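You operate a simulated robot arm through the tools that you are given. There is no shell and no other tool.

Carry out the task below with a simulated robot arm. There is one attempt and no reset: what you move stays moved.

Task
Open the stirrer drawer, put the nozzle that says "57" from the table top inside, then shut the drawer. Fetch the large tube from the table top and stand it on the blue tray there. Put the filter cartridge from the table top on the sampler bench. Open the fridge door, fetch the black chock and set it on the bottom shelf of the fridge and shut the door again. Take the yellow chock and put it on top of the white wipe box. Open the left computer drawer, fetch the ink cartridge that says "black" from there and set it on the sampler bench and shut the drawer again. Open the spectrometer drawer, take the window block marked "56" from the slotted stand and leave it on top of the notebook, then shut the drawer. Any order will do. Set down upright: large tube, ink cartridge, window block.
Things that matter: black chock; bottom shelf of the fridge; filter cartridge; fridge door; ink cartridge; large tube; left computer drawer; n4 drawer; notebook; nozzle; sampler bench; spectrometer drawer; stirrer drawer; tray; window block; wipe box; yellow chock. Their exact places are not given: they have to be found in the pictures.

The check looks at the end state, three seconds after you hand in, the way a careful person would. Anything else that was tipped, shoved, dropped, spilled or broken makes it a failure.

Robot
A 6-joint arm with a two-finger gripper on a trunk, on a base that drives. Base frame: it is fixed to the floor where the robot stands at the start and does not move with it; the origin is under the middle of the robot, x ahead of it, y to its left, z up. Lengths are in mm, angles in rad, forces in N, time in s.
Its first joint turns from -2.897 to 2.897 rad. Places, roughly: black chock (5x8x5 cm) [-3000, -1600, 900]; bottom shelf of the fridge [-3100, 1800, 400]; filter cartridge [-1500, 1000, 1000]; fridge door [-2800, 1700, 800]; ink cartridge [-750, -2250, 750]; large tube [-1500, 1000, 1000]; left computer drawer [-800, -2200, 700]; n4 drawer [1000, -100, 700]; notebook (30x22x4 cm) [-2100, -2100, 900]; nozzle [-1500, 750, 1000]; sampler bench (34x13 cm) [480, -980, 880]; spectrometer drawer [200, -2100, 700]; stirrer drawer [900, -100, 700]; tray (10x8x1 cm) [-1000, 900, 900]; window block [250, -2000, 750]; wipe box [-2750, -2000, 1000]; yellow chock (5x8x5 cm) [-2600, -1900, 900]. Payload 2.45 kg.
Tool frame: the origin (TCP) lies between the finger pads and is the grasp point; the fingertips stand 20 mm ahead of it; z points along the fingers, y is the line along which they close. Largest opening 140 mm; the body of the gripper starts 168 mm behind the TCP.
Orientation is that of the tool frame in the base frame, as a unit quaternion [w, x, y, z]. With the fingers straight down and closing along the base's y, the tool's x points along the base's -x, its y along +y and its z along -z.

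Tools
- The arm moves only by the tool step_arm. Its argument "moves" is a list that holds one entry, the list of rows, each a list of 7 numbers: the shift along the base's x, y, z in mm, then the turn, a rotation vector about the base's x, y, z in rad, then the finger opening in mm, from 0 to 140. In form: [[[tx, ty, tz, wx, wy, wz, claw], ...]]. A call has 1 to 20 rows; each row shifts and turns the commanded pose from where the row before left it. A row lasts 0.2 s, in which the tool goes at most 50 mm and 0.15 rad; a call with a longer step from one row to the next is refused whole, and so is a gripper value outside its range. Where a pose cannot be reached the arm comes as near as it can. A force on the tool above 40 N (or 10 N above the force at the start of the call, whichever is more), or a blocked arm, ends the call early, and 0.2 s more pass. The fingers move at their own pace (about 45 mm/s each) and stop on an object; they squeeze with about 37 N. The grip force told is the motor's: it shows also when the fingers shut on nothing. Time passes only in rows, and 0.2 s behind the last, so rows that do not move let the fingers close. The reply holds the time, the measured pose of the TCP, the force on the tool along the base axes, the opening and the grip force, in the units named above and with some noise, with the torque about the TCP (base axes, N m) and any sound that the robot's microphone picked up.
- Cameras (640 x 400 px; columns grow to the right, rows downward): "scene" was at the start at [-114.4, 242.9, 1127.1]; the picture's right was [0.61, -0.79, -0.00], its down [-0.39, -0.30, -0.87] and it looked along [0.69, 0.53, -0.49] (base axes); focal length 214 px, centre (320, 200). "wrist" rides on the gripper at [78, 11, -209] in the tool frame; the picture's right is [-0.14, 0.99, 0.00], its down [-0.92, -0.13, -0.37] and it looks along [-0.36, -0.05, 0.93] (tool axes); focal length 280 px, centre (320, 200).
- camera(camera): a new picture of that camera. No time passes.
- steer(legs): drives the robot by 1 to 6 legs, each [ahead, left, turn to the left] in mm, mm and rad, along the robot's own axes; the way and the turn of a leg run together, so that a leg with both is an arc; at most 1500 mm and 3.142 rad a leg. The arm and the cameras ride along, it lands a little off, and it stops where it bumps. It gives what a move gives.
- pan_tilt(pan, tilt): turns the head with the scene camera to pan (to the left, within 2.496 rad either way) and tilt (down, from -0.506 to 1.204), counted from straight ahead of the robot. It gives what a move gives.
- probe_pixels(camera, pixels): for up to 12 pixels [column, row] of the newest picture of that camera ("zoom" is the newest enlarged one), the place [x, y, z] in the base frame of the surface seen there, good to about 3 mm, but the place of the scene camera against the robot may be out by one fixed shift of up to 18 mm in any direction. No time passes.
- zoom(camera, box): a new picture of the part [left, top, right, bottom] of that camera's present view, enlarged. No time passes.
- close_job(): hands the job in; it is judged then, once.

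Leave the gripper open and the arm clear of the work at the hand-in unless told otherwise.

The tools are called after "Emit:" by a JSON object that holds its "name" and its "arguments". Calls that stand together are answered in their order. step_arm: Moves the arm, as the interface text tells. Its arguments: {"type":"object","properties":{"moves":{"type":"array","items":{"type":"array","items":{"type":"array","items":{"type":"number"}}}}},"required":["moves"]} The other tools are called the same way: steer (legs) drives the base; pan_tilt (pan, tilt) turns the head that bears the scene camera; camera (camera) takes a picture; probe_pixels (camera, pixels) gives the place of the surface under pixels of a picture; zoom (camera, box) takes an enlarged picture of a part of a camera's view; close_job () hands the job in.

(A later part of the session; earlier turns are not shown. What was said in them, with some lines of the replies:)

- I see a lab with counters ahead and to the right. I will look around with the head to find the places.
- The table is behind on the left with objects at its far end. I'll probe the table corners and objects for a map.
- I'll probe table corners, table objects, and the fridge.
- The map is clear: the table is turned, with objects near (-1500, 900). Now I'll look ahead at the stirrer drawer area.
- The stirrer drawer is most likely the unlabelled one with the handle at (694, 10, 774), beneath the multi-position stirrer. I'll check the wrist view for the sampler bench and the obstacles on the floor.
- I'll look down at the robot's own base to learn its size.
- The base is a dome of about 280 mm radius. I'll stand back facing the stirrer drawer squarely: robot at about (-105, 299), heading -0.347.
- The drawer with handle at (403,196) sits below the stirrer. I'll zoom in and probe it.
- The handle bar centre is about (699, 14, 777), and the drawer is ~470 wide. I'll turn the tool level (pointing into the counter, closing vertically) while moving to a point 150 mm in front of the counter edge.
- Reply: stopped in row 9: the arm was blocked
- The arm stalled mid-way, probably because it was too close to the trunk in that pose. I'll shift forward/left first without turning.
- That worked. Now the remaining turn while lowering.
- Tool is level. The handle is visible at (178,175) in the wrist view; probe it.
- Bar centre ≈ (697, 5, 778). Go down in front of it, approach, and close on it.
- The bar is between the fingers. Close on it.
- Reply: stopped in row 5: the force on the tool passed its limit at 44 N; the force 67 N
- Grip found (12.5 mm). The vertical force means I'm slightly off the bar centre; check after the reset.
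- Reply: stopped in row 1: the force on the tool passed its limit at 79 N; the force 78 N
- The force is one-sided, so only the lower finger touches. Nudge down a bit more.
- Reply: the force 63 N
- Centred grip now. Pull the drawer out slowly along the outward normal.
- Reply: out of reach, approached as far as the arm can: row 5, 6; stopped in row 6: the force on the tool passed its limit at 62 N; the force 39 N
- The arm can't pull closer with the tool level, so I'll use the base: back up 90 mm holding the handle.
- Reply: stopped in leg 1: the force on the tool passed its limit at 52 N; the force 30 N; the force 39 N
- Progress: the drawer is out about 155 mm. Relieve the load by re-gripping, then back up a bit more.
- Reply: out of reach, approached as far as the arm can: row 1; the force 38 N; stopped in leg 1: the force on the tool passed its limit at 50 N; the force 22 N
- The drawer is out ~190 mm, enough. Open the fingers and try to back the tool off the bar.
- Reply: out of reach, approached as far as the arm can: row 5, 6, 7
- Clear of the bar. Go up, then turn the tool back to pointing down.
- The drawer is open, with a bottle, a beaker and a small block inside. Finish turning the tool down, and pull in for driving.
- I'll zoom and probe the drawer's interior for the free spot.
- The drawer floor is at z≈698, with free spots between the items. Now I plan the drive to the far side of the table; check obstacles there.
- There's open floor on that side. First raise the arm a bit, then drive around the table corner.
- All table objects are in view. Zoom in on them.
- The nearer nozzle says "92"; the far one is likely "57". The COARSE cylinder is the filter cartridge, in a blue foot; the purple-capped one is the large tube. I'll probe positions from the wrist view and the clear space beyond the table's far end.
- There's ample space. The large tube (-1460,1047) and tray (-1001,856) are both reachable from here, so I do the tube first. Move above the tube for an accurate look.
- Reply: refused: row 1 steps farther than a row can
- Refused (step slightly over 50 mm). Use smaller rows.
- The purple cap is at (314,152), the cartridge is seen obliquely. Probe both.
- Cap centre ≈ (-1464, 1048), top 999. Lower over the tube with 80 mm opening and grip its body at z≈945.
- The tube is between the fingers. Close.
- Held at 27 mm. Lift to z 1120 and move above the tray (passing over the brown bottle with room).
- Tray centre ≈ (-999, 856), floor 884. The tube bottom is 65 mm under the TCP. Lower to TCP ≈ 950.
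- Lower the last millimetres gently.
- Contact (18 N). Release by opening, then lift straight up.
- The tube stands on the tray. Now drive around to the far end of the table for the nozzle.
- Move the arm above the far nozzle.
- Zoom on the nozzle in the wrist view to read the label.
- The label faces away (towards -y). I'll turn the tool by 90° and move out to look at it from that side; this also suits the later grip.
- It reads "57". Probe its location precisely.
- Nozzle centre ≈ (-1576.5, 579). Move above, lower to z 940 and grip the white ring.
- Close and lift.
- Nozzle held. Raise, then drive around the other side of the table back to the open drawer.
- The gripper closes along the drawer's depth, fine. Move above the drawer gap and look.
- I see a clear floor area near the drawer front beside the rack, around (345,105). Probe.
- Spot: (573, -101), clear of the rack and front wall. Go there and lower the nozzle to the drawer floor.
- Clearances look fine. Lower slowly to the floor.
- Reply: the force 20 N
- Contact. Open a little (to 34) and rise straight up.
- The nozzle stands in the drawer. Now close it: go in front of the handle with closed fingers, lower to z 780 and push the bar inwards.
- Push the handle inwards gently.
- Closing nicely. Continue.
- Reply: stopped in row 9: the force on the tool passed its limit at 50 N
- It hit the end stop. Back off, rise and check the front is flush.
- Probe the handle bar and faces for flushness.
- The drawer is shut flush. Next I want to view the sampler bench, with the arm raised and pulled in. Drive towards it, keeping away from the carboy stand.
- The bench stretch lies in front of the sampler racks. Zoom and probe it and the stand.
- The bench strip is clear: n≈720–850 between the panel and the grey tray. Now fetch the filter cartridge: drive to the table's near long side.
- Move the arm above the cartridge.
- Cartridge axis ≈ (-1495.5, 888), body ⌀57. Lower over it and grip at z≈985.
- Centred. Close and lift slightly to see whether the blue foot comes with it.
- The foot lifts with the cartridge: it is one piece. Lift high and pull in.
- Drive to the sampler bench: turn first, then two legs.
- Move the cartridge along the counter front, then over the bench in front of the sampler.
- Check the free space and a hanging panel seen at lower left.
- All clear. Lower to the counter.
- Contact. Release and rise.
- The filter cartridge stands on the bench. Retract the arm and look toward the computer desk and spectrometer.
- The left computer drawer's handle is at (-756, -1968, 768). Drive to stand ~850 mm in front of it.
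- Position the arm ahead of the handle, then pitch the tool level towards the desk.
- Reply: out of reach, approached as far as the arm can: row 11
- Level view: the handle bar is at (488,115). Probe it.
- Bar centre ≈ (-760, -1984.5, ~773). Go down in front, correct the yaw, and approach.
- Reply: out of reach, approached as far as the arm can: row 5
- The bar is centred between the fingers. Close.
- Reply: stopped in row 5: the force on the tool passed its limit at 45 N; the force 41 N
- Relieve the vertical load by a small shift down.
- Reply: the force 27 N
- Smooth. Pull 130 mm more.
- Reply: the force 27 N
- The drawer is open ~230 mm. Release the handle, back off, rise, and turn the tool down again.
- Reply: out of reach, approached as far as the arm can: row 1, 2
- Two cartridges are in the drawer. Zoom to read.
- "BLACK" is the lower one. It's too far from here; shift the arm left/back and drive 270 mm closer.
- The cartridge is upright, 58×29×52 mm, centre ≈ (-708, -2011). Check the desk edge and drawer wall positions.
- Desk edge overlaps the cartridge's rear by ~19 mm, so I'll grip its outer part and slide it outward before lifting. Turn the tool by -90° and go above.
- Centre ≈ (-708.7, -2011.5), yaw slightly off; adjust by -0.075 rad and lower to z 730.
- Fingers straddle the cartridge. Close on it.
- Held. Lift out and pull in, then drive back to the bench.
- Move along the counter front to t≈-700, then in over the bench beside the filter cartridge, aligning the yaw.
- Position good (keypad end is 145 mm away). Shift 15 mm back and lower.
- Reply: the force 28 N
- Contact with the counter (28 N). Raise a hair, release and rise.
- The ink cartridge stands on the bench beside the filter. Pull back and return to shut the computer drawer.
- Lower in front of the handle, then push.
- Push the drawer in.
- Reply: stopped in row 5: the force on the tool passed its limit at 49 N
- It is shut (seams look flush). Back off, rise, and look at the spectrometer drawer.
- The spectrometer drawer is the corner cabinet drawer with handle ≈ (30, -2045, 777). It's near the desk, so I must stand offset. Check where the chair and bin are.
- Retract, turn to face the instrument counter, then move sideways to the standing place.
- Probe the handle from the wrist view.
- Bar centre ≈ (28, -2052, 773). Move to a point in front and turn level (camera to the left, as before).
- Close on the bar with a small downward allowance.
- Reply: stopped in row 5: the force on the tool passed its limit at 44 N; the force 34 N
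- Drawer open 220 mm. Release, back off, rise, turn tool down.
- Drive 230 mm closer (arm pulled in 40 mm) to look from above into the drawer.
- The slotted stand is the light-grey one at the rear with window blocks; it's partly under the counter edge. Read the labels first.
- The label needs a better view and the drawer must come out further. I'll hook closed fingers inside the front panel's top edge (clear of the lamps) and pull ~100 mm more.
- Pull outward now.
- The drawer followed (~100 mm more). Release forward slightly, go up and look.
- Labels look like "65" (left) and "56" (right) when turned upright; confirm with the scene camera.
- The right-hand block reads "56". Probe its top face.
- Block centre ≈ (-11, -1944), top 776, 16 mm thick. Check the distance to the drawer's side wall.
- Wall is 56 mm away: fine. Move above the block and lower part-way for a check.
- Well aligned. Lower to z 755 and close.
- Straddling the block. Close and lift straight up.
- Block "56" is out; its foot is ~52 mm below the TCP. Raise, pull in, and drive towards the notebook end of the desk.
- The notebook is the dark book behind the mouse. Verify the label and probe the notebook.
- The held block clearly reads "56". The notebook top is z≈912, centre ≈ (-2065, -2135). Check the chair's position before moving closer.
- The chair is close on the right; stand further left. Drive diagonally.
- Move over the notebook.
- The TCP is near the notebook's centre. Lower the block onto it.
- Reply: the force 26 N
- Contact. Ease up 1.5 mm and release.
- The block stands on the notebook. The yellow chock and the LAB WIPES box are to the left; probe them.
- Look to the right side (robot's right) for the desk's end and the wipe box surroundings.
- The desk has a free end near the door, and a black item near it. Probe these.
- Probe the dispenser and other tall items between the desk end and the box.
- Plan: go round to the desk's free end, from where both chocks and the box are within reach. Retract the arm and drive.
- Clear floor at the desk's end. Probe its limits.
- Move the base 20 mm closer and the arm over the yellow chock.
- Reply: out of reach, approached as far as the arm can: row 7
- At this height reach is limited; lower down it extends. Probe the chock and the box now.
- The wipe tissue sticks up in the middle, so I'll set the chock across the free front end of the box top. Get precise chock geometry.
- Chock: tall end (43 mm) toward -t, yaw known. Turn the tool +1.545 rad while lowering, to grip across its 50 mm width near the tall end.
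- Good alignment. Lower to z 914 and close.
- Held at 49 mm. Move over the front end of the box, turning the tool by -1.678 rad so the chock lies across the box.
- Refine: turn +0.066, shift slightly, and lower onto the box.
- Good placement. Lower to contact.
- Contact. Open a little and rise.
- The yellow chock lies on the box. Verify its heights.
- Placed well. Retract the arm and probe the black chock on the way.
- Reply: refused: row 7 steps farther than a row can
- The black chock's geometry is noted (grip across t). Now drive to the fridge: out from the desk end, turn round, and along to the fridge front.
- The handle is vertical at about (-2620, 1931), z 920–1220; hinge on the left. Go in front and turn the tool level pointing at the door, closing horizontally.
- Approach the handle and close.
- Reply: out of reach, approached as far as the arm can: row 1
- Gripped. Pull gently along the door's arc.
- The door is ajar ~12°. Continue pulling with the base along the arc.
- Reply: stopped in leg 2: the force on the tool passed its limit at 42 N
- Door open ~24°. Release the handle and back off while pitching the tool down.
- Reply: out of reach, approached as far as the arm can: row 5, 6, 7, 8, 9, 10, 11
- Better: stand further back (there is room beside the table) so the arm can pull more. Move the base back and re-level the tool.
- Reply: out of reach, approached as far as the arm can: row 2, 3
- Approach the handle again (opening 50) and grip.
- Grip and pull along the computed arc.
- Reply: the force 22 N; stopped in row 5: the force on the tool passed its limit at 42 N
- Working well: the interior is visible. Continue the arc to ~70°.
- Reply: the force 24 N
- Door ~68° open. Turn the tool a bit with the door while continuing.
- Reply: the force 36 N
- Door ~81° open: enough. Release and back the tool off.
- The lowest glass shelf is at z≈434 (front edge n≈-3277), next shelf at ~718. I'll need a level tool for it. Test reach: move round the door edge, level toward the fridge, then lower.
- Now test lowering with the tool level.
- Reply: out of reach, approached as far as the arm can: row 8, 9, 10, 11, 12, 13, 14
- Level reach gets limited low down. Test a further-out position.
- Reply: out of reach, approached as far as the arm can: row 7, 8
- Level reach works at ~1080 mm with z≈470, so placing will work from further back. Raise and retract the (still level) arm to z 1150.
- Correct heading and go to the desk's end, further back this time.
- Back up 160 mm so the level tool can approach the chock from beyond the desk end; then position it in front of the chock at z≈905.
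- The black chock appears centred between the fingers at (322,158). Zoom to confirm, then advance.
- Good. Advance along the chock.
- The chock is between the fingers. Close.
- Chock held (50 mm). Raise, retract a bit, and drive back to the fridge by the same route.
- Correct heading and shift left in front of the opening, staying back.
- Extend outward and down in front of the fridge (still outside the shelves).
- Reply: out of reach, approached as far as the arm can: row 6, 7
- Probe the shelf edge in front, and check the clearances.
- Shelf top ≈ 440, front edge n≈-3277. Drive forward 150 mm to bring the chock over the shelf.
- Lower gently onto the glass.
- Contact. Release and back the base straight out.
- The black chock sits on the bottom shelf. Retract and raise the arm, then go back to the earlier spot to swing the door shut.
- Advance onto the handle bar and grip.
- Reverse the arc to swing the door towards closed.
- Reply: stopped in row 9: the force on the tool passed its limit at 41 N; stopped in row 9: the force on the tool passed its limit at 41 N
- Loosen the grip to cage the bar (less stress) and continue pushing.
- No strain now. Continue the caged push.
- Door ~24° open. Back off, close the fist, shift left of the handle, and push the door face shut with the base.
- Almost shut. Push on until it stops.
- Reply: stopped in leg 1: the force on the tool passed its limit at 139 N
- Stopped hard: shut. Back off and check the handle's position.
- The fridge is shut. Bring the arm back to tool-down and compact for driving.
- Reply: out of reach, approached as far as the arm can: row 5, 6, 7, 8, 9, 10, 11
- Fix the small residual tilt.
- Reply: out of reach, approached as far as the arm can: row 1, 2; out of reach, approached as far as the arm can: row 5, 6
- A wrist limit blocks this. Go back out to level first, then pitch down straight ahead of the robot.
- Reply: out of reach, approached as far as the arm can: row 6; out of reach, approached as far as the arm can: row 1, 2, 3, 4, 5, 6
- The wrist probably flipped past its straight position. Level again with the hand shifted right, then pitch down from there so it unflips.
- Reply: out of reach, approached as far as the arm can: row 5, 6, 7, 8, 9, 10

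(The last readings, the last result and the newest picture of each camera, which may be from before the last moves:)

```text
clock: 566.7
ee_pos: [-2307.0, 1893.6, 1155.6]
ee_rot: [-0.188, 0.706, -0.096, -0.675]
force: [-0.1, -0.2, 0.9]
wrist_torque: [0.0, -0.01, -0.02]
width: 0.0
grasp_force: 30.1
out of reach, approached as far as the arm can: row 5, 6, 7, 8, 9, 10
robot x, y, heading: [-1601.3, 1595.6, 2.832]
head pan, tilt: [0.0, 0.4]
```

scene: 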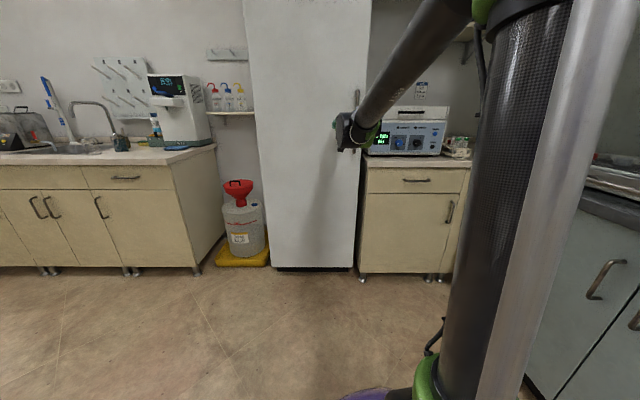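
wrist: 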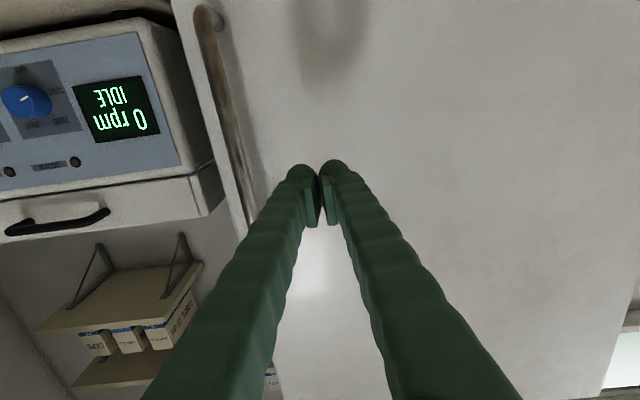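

Emit:
{"name": "step_arm", "arguments": {"moves": [[[0, 0, 0, -0.064, 0.03, 0.077, 0], [0, 0, 0, -0.064, 0.03, 0.077, 0], [0, 0, 0, 0, 0, 0, 0]]]}}

```text
clock: 567.5
ee_pos: [-2308.0, 1894.6, 1165.2]
ee_rot: [0.119, -0.692, 0.09, 0.707]
force: [-0.4, 0.8, -0.2]
wrist_torque: [-0.02, 0.01, -0.03]
width: 0.0
grasp_force: 29.1
out of reach, approached as far as the arm can: row 1, 2
robot x, y, heading: [-1601.6, 1597.5, 2.832]
head pan, tilt: [0.0, 0.4]
```

Emit:
{"name": "step_arm", "arguments": {"moves": [[[0, 0, 0, -0.0425, -0.1391, 0, 0], [0, 0, 0, -0.0425, -0.1391, 0, 0], [0, 0, 0, -0.0425, -0.1391, 0, 0], [0, 0, 0, -0.0425, -0.1391, 0, 0], [0, 0, 0, -0.0425, -0.1391, 0, 0], [0, 0, 0, 0, 0, 0, 0]]]}}

```text
clock: 568.9
ee_pos: [-2308.0, 1895.0, 1166.2]
ee_rot: [-0.071, 0.899, -0.117, -0.416]
force: [0.3, 0.0, 0.6]
wrist_torque: [0.01, 0.01, -0.03]
width: 0.0
grasp_force: 30.0
robot x, y, heading: [-1600.3, 1596.1, 2.833]
head pan, tilt: [0.0, 0.4]
```

No limit reached this time. Continue pitching down.

Emit:
{"name": "step_arm", "arguments": {"moves": [[[0, 0, 0, -0.0425, -0.1391, 0, 0], [0, 0, 0, -0.0425, -0.1391, 0, 0], [0, 0, 0, -0.0425, -0.1391, 0, 0], [0, 0, 0, -0.0425, -0.1391, 0, 0], [0, 0, 0, -0.0425, -0.1391, 0, 0], [0, 0, 0, -0.0425, -0.1391, 0, 0], [0, 0, 0, 0, 0, 0, 0]]]}}

```text
clock: 570.5
ee_pos: [-2307.5, 1894.0, 1164.7]
ee_rot: [-0.001, 0.992, -0.13, 0.002]
force: [0.4, 0.1, 0.0]
wrist_torque: [0.01, 0.02, 0.03]
width: 0.2
grasp_force: 29.7
robot x, y, heading: [-1603.5, 1596.8, 2.832]
head pan, tilt: [0.0, 0.4]
```

Unflipped and pointing down. Pull in and drive to the spectrometer drawer.

Emit:
{"name": "step_arm", "arguments": {"moves": [[[40.6, -17, 13, 0, 0, 0, 0], [40.6, -17, 13, 0, 0, 0, 0], [40.6, -17, 13, 0, 0, 0, 0], [40.6, -17, 13, 0, 0, 0, 0], [40.6, -17, 13, 0, 0, 0, 0]]]}}

Emit:
{"name": "steer", "arguments": {"legs": [[164, 128, 0], [0, 1350, 0], [0, 0, -3.14], [997, -525, 0], [997, -525, 0]]}}

Emit:
{"name": "camera", "arguments": {"camera": "wrist"}}

```text
clock: 571.7
ee_pos: [-2102.9, 1810.8, 1229.1]
ee_rot: [-0.001, 0.992, -0.128, 0.001]
force: [0.0, 0.2, -0.7]
wrist_torque: [-0.04, -0.09, 0.0]
width: 0.2
grasp_force: 29.3
robot x, y, heading: [-1602.7, 1595.2, 2.834]
head pan, tilt: [0.0, 0.4]
```

```text
clock: 597.7
ee_pos: [-110.7, -1554.3, 1228.8]
ee_rot: [-0.001, 0.122, 0.993, -0.001]
force: [-0.1, -0.1, 0.2]
wrist_torque: [0.0, -0.02, 0.02]
width: 0.0
grasp_force: 29.8
robot x, y, heading: [-613.8, -1348.7, -0.286]
head pan, tilt: [0.0, 0.4]
```

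```text
taken
```

wrist: 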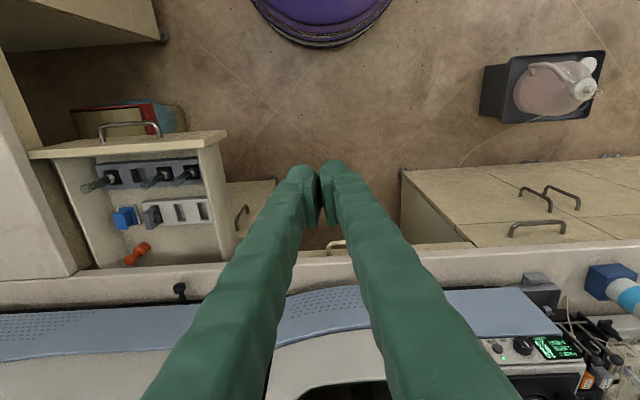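

The open drawer is at left. Probe its handle and step sideways.

Emit:
{"name": "probe_pixels", "arguments": {"camera": "wrist", "pixels": [[105, 127], [130, 123], [155, 123], [100, 138], [160, 135], [130, 145]]}}

Emit:
{"name": "steer", "arguments": {"legs": [[0, 0, -0.026], [0, -330, 0]]}}

Emit:
{"name": "camera", "arguments": {"camera": "wrist"}}

```text
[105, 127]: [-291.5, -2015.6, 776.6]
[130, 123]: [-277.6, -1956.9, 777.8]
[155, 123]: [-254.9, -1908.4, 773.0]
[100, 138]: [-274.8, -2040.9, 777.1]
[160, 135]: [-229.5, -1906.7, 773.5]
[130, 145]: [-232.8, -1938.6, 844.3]
```

```text
clock: 600.2
ee_pos: [-220.6, -1881.0, 1229.6]
ee_rot: [0.0, 0.135, 0.991, -0.001]
force: [0.2, -0.7, -0.3]
wrist_torque: [0.02, 0.01, 0.0]
width: 0.1
grasp_force: 29.1
robot x, y, heading: [-718.2, -1659.4, -0.323]
head pan, tilt: [0.0, 0.4]
```

```text
taken
```

wrist: 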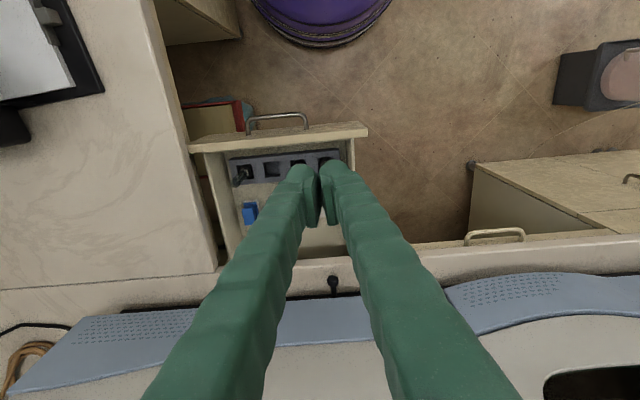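

Go in front of the handle and lower to z≈779.

Emit:
{"name": "step_arm", "arguments": {"moves": [[[-33.8, -20.8, 0, 0, 0, 0, 0], [-33.8, -20.8, 0, 0, 0, 0, 0], [-33.8, -20.8, 0, 0, 0, 0, 0], [0, 0, -45, 0, 0, 0, 0], [0, 0, -45, 0, 0, 0, 0], [0, 0, -45, 0, 0, 0, 0], [0, 0, -45, 0, 0, 0, 0], [0, 0, -45, 0, 0, 0, 0], [0, 0, -45, 0, 0, 0, 0], [0, 0, -45, 0, 0, 0, 0], [0, 0, -45, 0, 0, 0, 0], [0, 0, -45, 0, 0, 0, 0], [0, 0, -45, 0, 0, 0, 0], [0, 0, 0, 0, 0, 0, 0]]]}}

Emit:
{"name": "camera", "arguments": {"camera": "wrist"}}

```text
clock: 603.2
ee_pos: [-322.1, -1944.2, 779.2]
ee_rot: [-0.001, 0.134, 0.991, -0.002]
force: [-0.6, 0.8, -0.5]
wrist_torque: [-0.02, -0.02, 0.02]
width: 0.0
grasp_force: 29.1
robot x, y, heading: [-718.4, -1664.6, -0.32]
head pan, tilt: [0.0, 0.4]
```

```text
taken
```

wrist: 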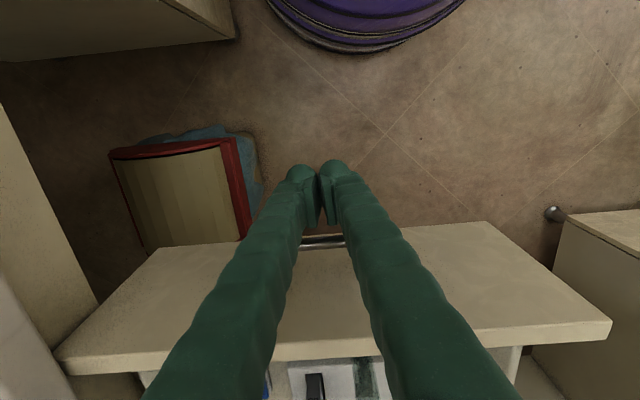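

Push the drawer in gently.

Emit:
{"name": "step_arm", "arguments": {"moves": [[[9.5, -3.1, 0, 0, 0, 0, 0], [7.6, -2.5, 0, 0, 0, 0, 0], [4.8, -1.5, 0, 0, 0, 0, 0], [6.7, -2.1, 0, 0, 0, 0, 0], [9.5, -3.1, 0, 0, 0, 0, 0], [11.4, -3.7, 0, 0, 0, 0, 0], [11.4, -3.7, 0, 0, 0, 0, 0], [11.4, -3.7, 0, 0, 0, 0, 0], [11.4, -3.7, 0, 0, 0, 0, 0], [11.4, -3.7, 0, 0, 0, 0, 0], [11.4, -3.7, 0, 0, 0, 0, 0], [11.4, -3.7, 0, 0, 0, 0, 0], [11.4, -3.7, 0, 0, 0, 0, 0], [11.4, -3.7, 0, 0, 0, 0, 0], [11.4, -3.7, 0, 0, 0, 0, 0], [11.4, -3.7, 0, 0, 0, 0, 0], [11.4, -3.7, 0, 0, 0, 0, 0], [11.4, -3.7, 0, 0, 0, 0, 0], [11.4, -3.7, 0, 0, 0, 0, 0], [11.4, -3.7, 0, 0, 0, 0, 0]]]}}

Emit:
{"name": "camera", "arguments": {"camera": "wrist"}}

```text
clock: 607.4
ee_pos: [-113.1, -2011.6, 778.9]
ee_rot: [-0.001, 0.135, 0.991, -0.001]
force: [0.1, 0.2, -0.4]
wrist_torque: [-0.01, -0.02, 0.01]
width: 0.0
grasp_force: 29.4
robot x, y, heading: [-715.4, -1660.2, -0.321]
head pan, tilt: [0.0, 0.4]
```

```text
taken
```

wrist: 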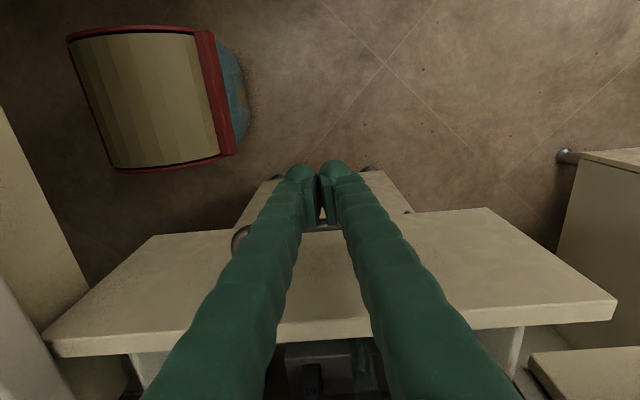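

Emit:
{"name": "step_arm", "arguments": {"moves": [[[11.4, -3.7, 0, 0, 0, 0, 0], [11.4, -3.7, 0, 0, 0, 0, 0], [11.4, -3.7, 0, 0, 0, 0, 0], [11.4, -3.7, 0, 0, 0, 0, 0], [11.4, -3.7, 0, 0, 0, 0, 0], [11.4, -3.7, 0, 0, 0, 0, 0], [9.5, -3.1, 0, 0, 0, 0, 0], [8, -2.6, 0, 0, 0, 0, 0], [6, -2, 0, 0, 0, 0, 0], [5, -1.6, 0, 0, 0, 0, 0], [4, -1.3, 0, 0, 0, 0, 0], [4, -1.3, 0, 0, 0, 0, 0], [4, -1.3, 0, 0, 0, 0, 0], [4, -1.3, 0, 0, 0, 0, 0], [4, -1.3, 0, 0, 0, 0, 0], [3, -1, 0, 0, 0, 0, 0], [3, -1, 0, 0, 0, 0, 0]]]}}

Emit:
{"name": "camera", "arguments": {"camera": "wrist"}}

```text
clock: 610.9
ee_pos: [4.8, -2049.7, 779.3]
ee_rot: [-0.003, 0.135, 0.991, 0.0]
force: [-6.7, 2.9, -1.6]
wrist_torque: [0.01, 0.05, -0.06]
width: 0.2
grasp_force: 28.9
robot x, y, heading: [-718.1, -1661.1, -0.319]
head pan, tilt: [0.0, 0.4]
stopped in row 17: the force on the tool passed its limit at 46 N (the readings are from after the stop); the commanded pose is now the measured one
```

```text
taken
```

wrist: 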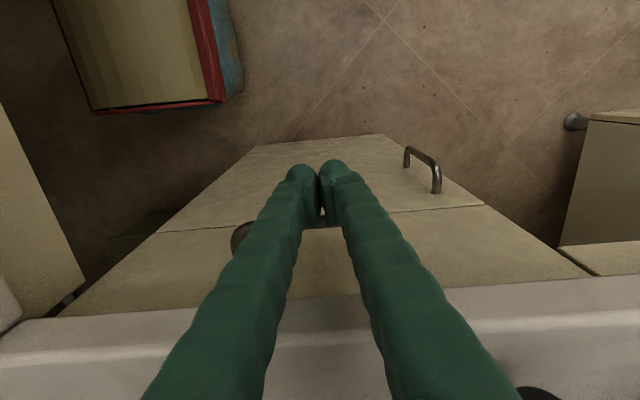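

Shut against its stop. Back off, rise, open the gripper and verify.

Emit:
{"name": "step_arm", "arguments": {"moves": [[[-28.6, 9.2, 0, 0, 0, 0, 0], [-28.6, 9.2, 0, 0, 0, 0, 0], [-28.6, 9.2, 0, 0, 0, 0, 0], [0, 0, 45, 0, 0, 0, 0], [0, 0, 45, 0, 0, 0, 40], [0, 0, 45, 0, 0, 0, 80], [0, 0, 45, 0, 0, 0, 100], [0, 0, 45, 0, 0, 0, 100], [0, 0, 45, 0, 0, 0, 100], [0, 0, 45, 0, 0, 0, 100], [-28.6, 9.2, 45, 0, 0, 0, 100], [-28.6, 9.2, 45, 0, 0, 0, 100]]]}}

Emit:
{"name": "camera", "arguments": {"camera": "wrist"}}

Emit:
{"name": "pan_tilt", "arguments": {"pan": -0.3, "tilt": 0.4}}

Emit:
{"name": "camera", "arguments": {"camera": "scene"}}

Emit:
{"name": "pan_tilt", "arguments": {"pan": 0.7, "tilt": 0.35}}

Emit:
{"name": "camera", "arguments": {"camera": "scene"}}

Emit:
{"name": "zoom", "arguments": {"camera": "scene", "box": [60, 80, 300, 230]}}

```text
refused: row 11 steps farther than a row can; nothing moved
```

```text
taken
```

wrist: 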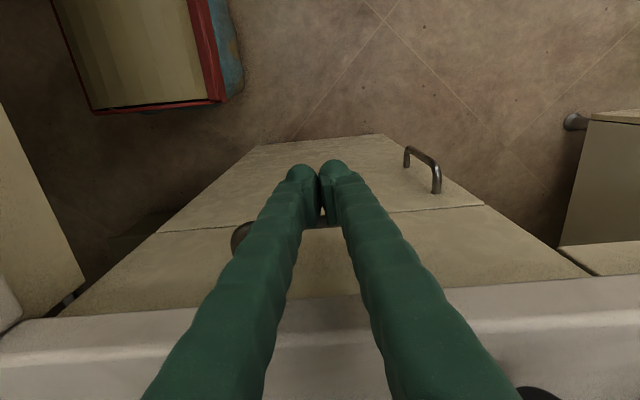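

```text
clock: 611.7
ee_pos: [3.3, -2048.6, 778.8]
ee_rot: [-0.004, 0.135, 0.991, 0.001]
force: [-13.9, 5.7, -3.5]
wrist_torque: [0.1, 0.16, -0.09]
width: 0.0
grasp_force: 29.3
robot x, y, heading: [-719.5, -1660.9, -0.315]
head pan, tilt: [-0.3, 0.4]
```

```text
taken
```

scene: 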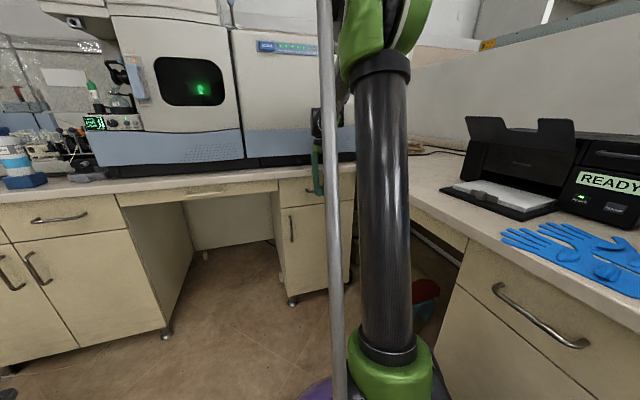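

```text
clock: 613.0
ee_pos: [4.5, -2050.0, 779.9]
ee_rot: [-0.003, 0.135, 0.991, 0.0]
force: [-20.4, 7.9, -6.7]
wrist_torque: [0.17, 0.26, -0.16]
width: 0.0
grasp_force: 29.1
robot x, y, heading: [-716.9, -1661.5, -0.324]
head pan, tilt: [0.7, 0.351]
```

```text
taken
```

scene: 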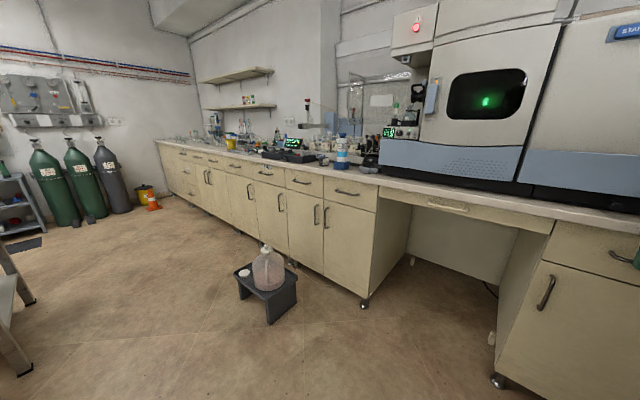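

```text
2.67 times, centred on (180, 155) of scene
```

zoom: 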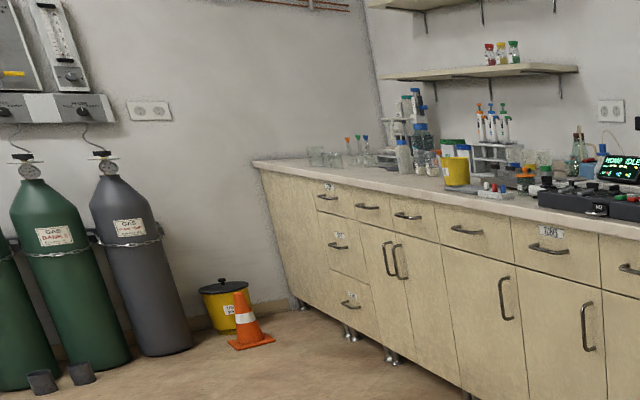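

Refused for a too-long row; redo with shorter ones.

Emit:
{"name": "step_arm", "arguments": {"moves": [[[-28.6, 9.2, 0, 0, 0, 0, 0], [-28.6, 9.2, 0, 0, 0, 0, 0], [-28.6, 9.2, 0, 0, 0, 0, 0], [0, 0, 45, 0, 0, 0, 0], [0, 0, 45, 0, 0, 0, 40], [0, 0, 45, 0, 0, 0, 80], [0, 0, 45, 0, 0, 0, 100], [0, 0, 45, 0, 0, 0, 100], [0, 0, 45, 0, 0, 0, 100], [0, 0, 45, 0, 0, 0, 100], [-28.6, 9.2, 35, 0, 0, 0, 100], [-28.6, 9.2, 35, 0, 0, 0, 100]]]}}

Emit:
{"name": "camera", "arguments": {"camera": "wrist"}}

Emit:
{"name": "pan_tilt", "arguments": {"pan": -0.3, "tilt": 0.4}}

Emit:
{"name": "camera", "arguments": {"camera": "scene"}}

```text
clock: 615.6
ee_pos: [-137.2, -2004.1, 1164.2]
ee_rot: [-0.004, 0.135, 0.991, 0.0]
force: [0.3, -1.3, 0.2]
wrist_torque: [0.04, 0.08, -0.04]
width: 100.0
grasp_force: 0.0
robot x, y, heading: [-716.4, -1661.5, -0.321]
head pan, tilt: [0.7, 0.351]
```

```text
taken
```

wrist: 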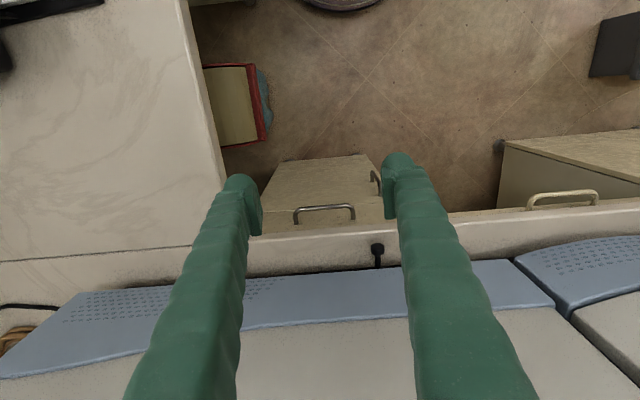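

```text
clock: 616.9
ee_pos: [-136.6, -2004.0, 1164.2]
ee_rot: [-0.004, 0.135, 0.991, 0.0]
force: [0.4, -0.5, -0.1]
wrist_torque: [-0.01, -0.01, 0.01]
width: 100.0
grasp_force: 0.0
robot x, y, heading: [-720.9, -1664.2, -0.322]
head pan, tilt: [-0.3, 0.4]
```

```text
taken
```

scene: 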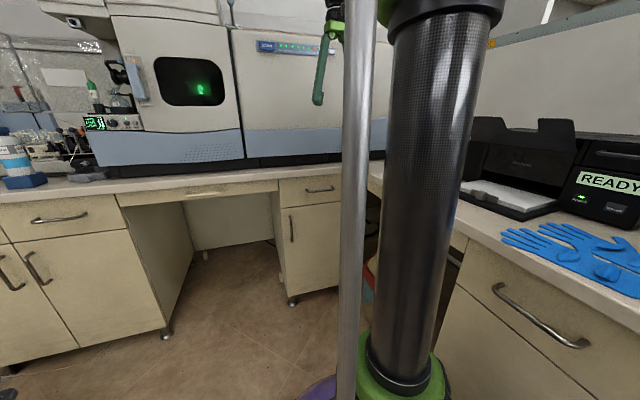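

Check the closed positions numerically and the items on the sampler bench.

Emit:
{"name": "probe_pixels", "arguments": {"camera": "wrist", "pixels": [[315, 207], [335, 206], [350, 213]]}}

Emit:
{"name": "pan_tilt", "arguments": {"pan": 0.35, "tilt": 0.35}}

Emit:
{"name": "camera", "arguments": {"camera": "scene"}}

Emit:
{"name": "zoom", "arguments": {"camera": "scene", "box": [90, 110, 290, 220]}}

Emit:
{"name": "pan_tilt", "arguments": {"pan": -1.4, "tilt": 0.5}}

Emit:
{"name": "camera", "arguments": {"camera": "scene"}}

Emit:
{"name": "pan_tilt", "arguments": {"pan": 2.3, "tilt": 0.2}}

Emit:
{"name": "camera", "arguments": {"camera": "scene"}}

```text
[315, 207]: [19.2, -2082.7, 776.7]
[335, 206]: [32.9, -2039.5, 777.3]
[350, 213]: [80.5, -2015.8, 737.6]
```

```text
clock: 617.9
ee_pos: [-136.1, -2003.3, 1163.7]
ee_rot: [-0.004, 0.135, 0.991, 0.001]
force: [-0.7, 0.3, 0.5]
wrist_torque: [-0.02, 0.0, -0.01]
width: 100.0
grasp_force: 0.1
robot x, y, heading: [-718.7, -1661.1, -0.322]
head pan, tilt: [0.351, 0.351]
```

```text
taken
```

scene: 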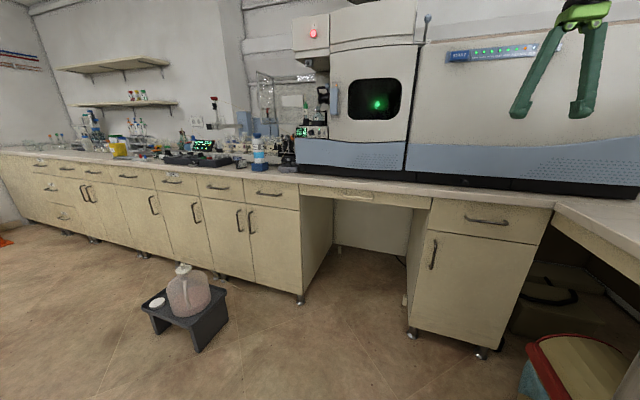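

```text
3.20 times, centred on (190, 165) of scene
```

zoom: 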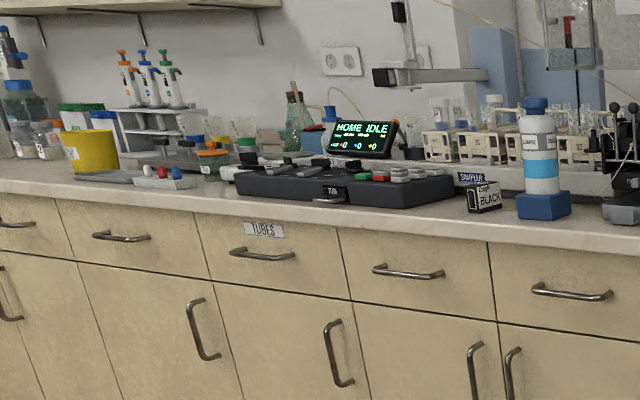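

```text
clock: 619.7
ee_pos: [-136.9, -2003.8, 1163.6]
ee_rot: [-0.003, 0.135, 0.991, 0.0]
force: [0.7, 0.6, -0.2]
wrist_torque: [0.02, 0.0, 0.05]
width: 99.9
grasp_force: 0.0
robot x, y, heading: [-717.2, -1661.0, -0.328]
head pan, tilt: [-1.4, 0.499]
```

```text
taken
```

scene: 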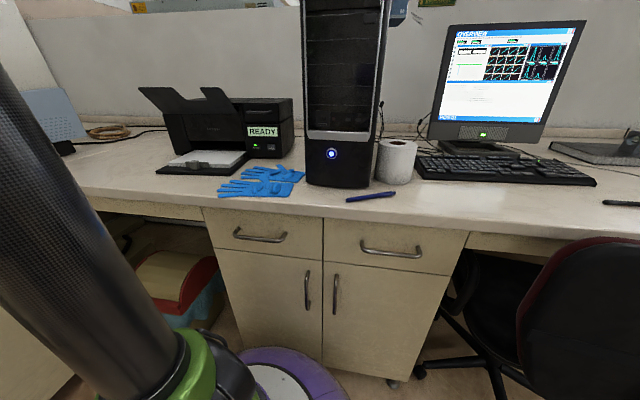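

```text
clock: 622.8
ee_pos: [-138.3, -2004.4, 1165.2]
ee_rot: [-0.004, 0.134, 0.991, 0.0]
force: [-0.4, 0.7, 1.0]
wrist_torque: [0.02, 0.01, 0.0]
width: 99.9
grasp_force: 0.1
robot x, y, heading: [-718.2, -1664.2, -0.327]
head pan, tilt: [2.3, 0.201]
```

```text
taken
```

scene: 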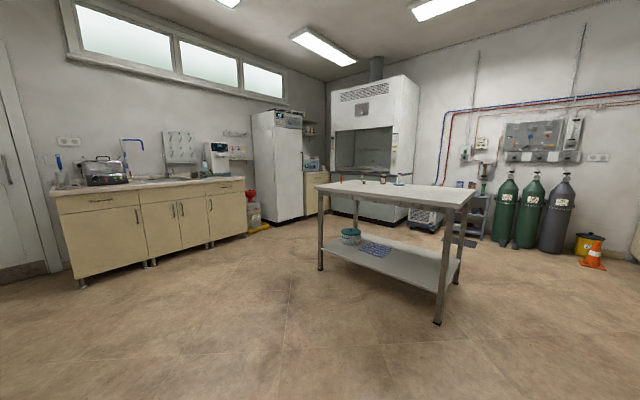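

Everything looks shut. Zoom on the table to check the tube on the tray and the fridge.

Emit:
{"name": "zoom", "arguments": {"camera": "scene", "box": [240, 100, 480, 250]}}

Emit:
{"name": "zoom", "arguments": {"camera": "scene", "box": [330, 160, 430, 205]}}

```text
2.67 times, centred on (360, 175) of scene
```

zoom: 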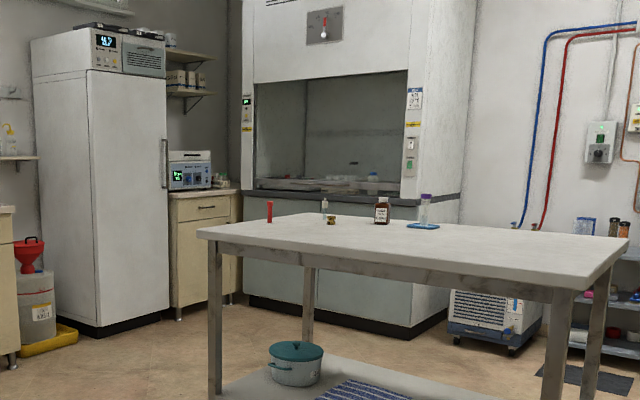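

```text
6.40 times, centred on (380, 182) of scene
```

zoom: 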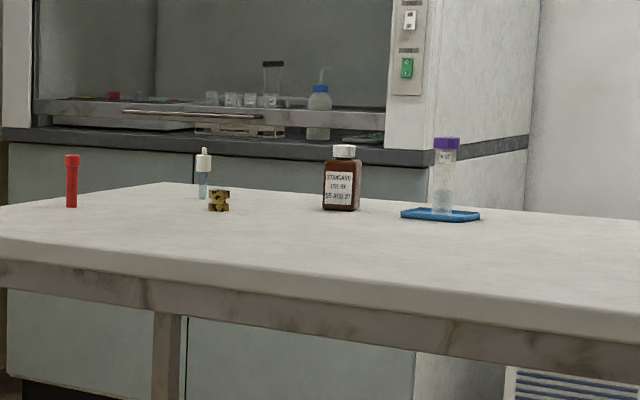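

All parts are done: the tube is upright on the tray, the drawers and fridge are shut, and the cartridges, block and chocks are in place. The gripper is open and clear. Handing in.

Emit:
{"name": "close_job", "arguments": {}}

```text
The job is handed in.
```

I finished all seven parts of the task and handed the job in. The check's verdict isn't shown to me, so this is what I saw before handing in:

| Part | What I saw |
|---|---|
| Nozzle "57" | Standing in the stirrer drawer. The drawer is shut flush. |
| Large tube | Standing upright on the blue tray, near its centre. |
| Filter cartridge | Standing on the sampler bench. Its blue foot is fixed to it, so it came along. |
| Black chock | On the lowest glass shelf of the fridge, at about 440 mm. The door is shut. |
| Yellow chock | Flat on the wipe box, across the free end next to the tissue. It hangs over the box edge by a few millimetres. |
| Ink cartridge "black" | Upright on the sampler bench, beside the filter cartridge. The left computer drawer is shut. |
| Window block "56" | Upright near the middle of the notebook. The spectrometer drawer is shut. |

Some things I couldn't fully confirm:
- **Stirrer drawer:** it has no label. I chose the one whose position fits the rough place given, under the bench equipment near the hotplate stirrer.
- **Nozzle:** I last saw it upright partway through closing the drawer. It stands on a thin stem, so it may have tipped over inside since.
- **Bottom shelf:** I took it to be the lowest glass shelf, not the fridge floor at about 130 mm. Its height fits the 400 mm you gave.
- **Fridge door:** the final push to shut it spiked to 139 N. The door then sat at its starting position.

I saw nothing else tipped, shoved or dropped. The gripper is open, and the arm is clear of the work.
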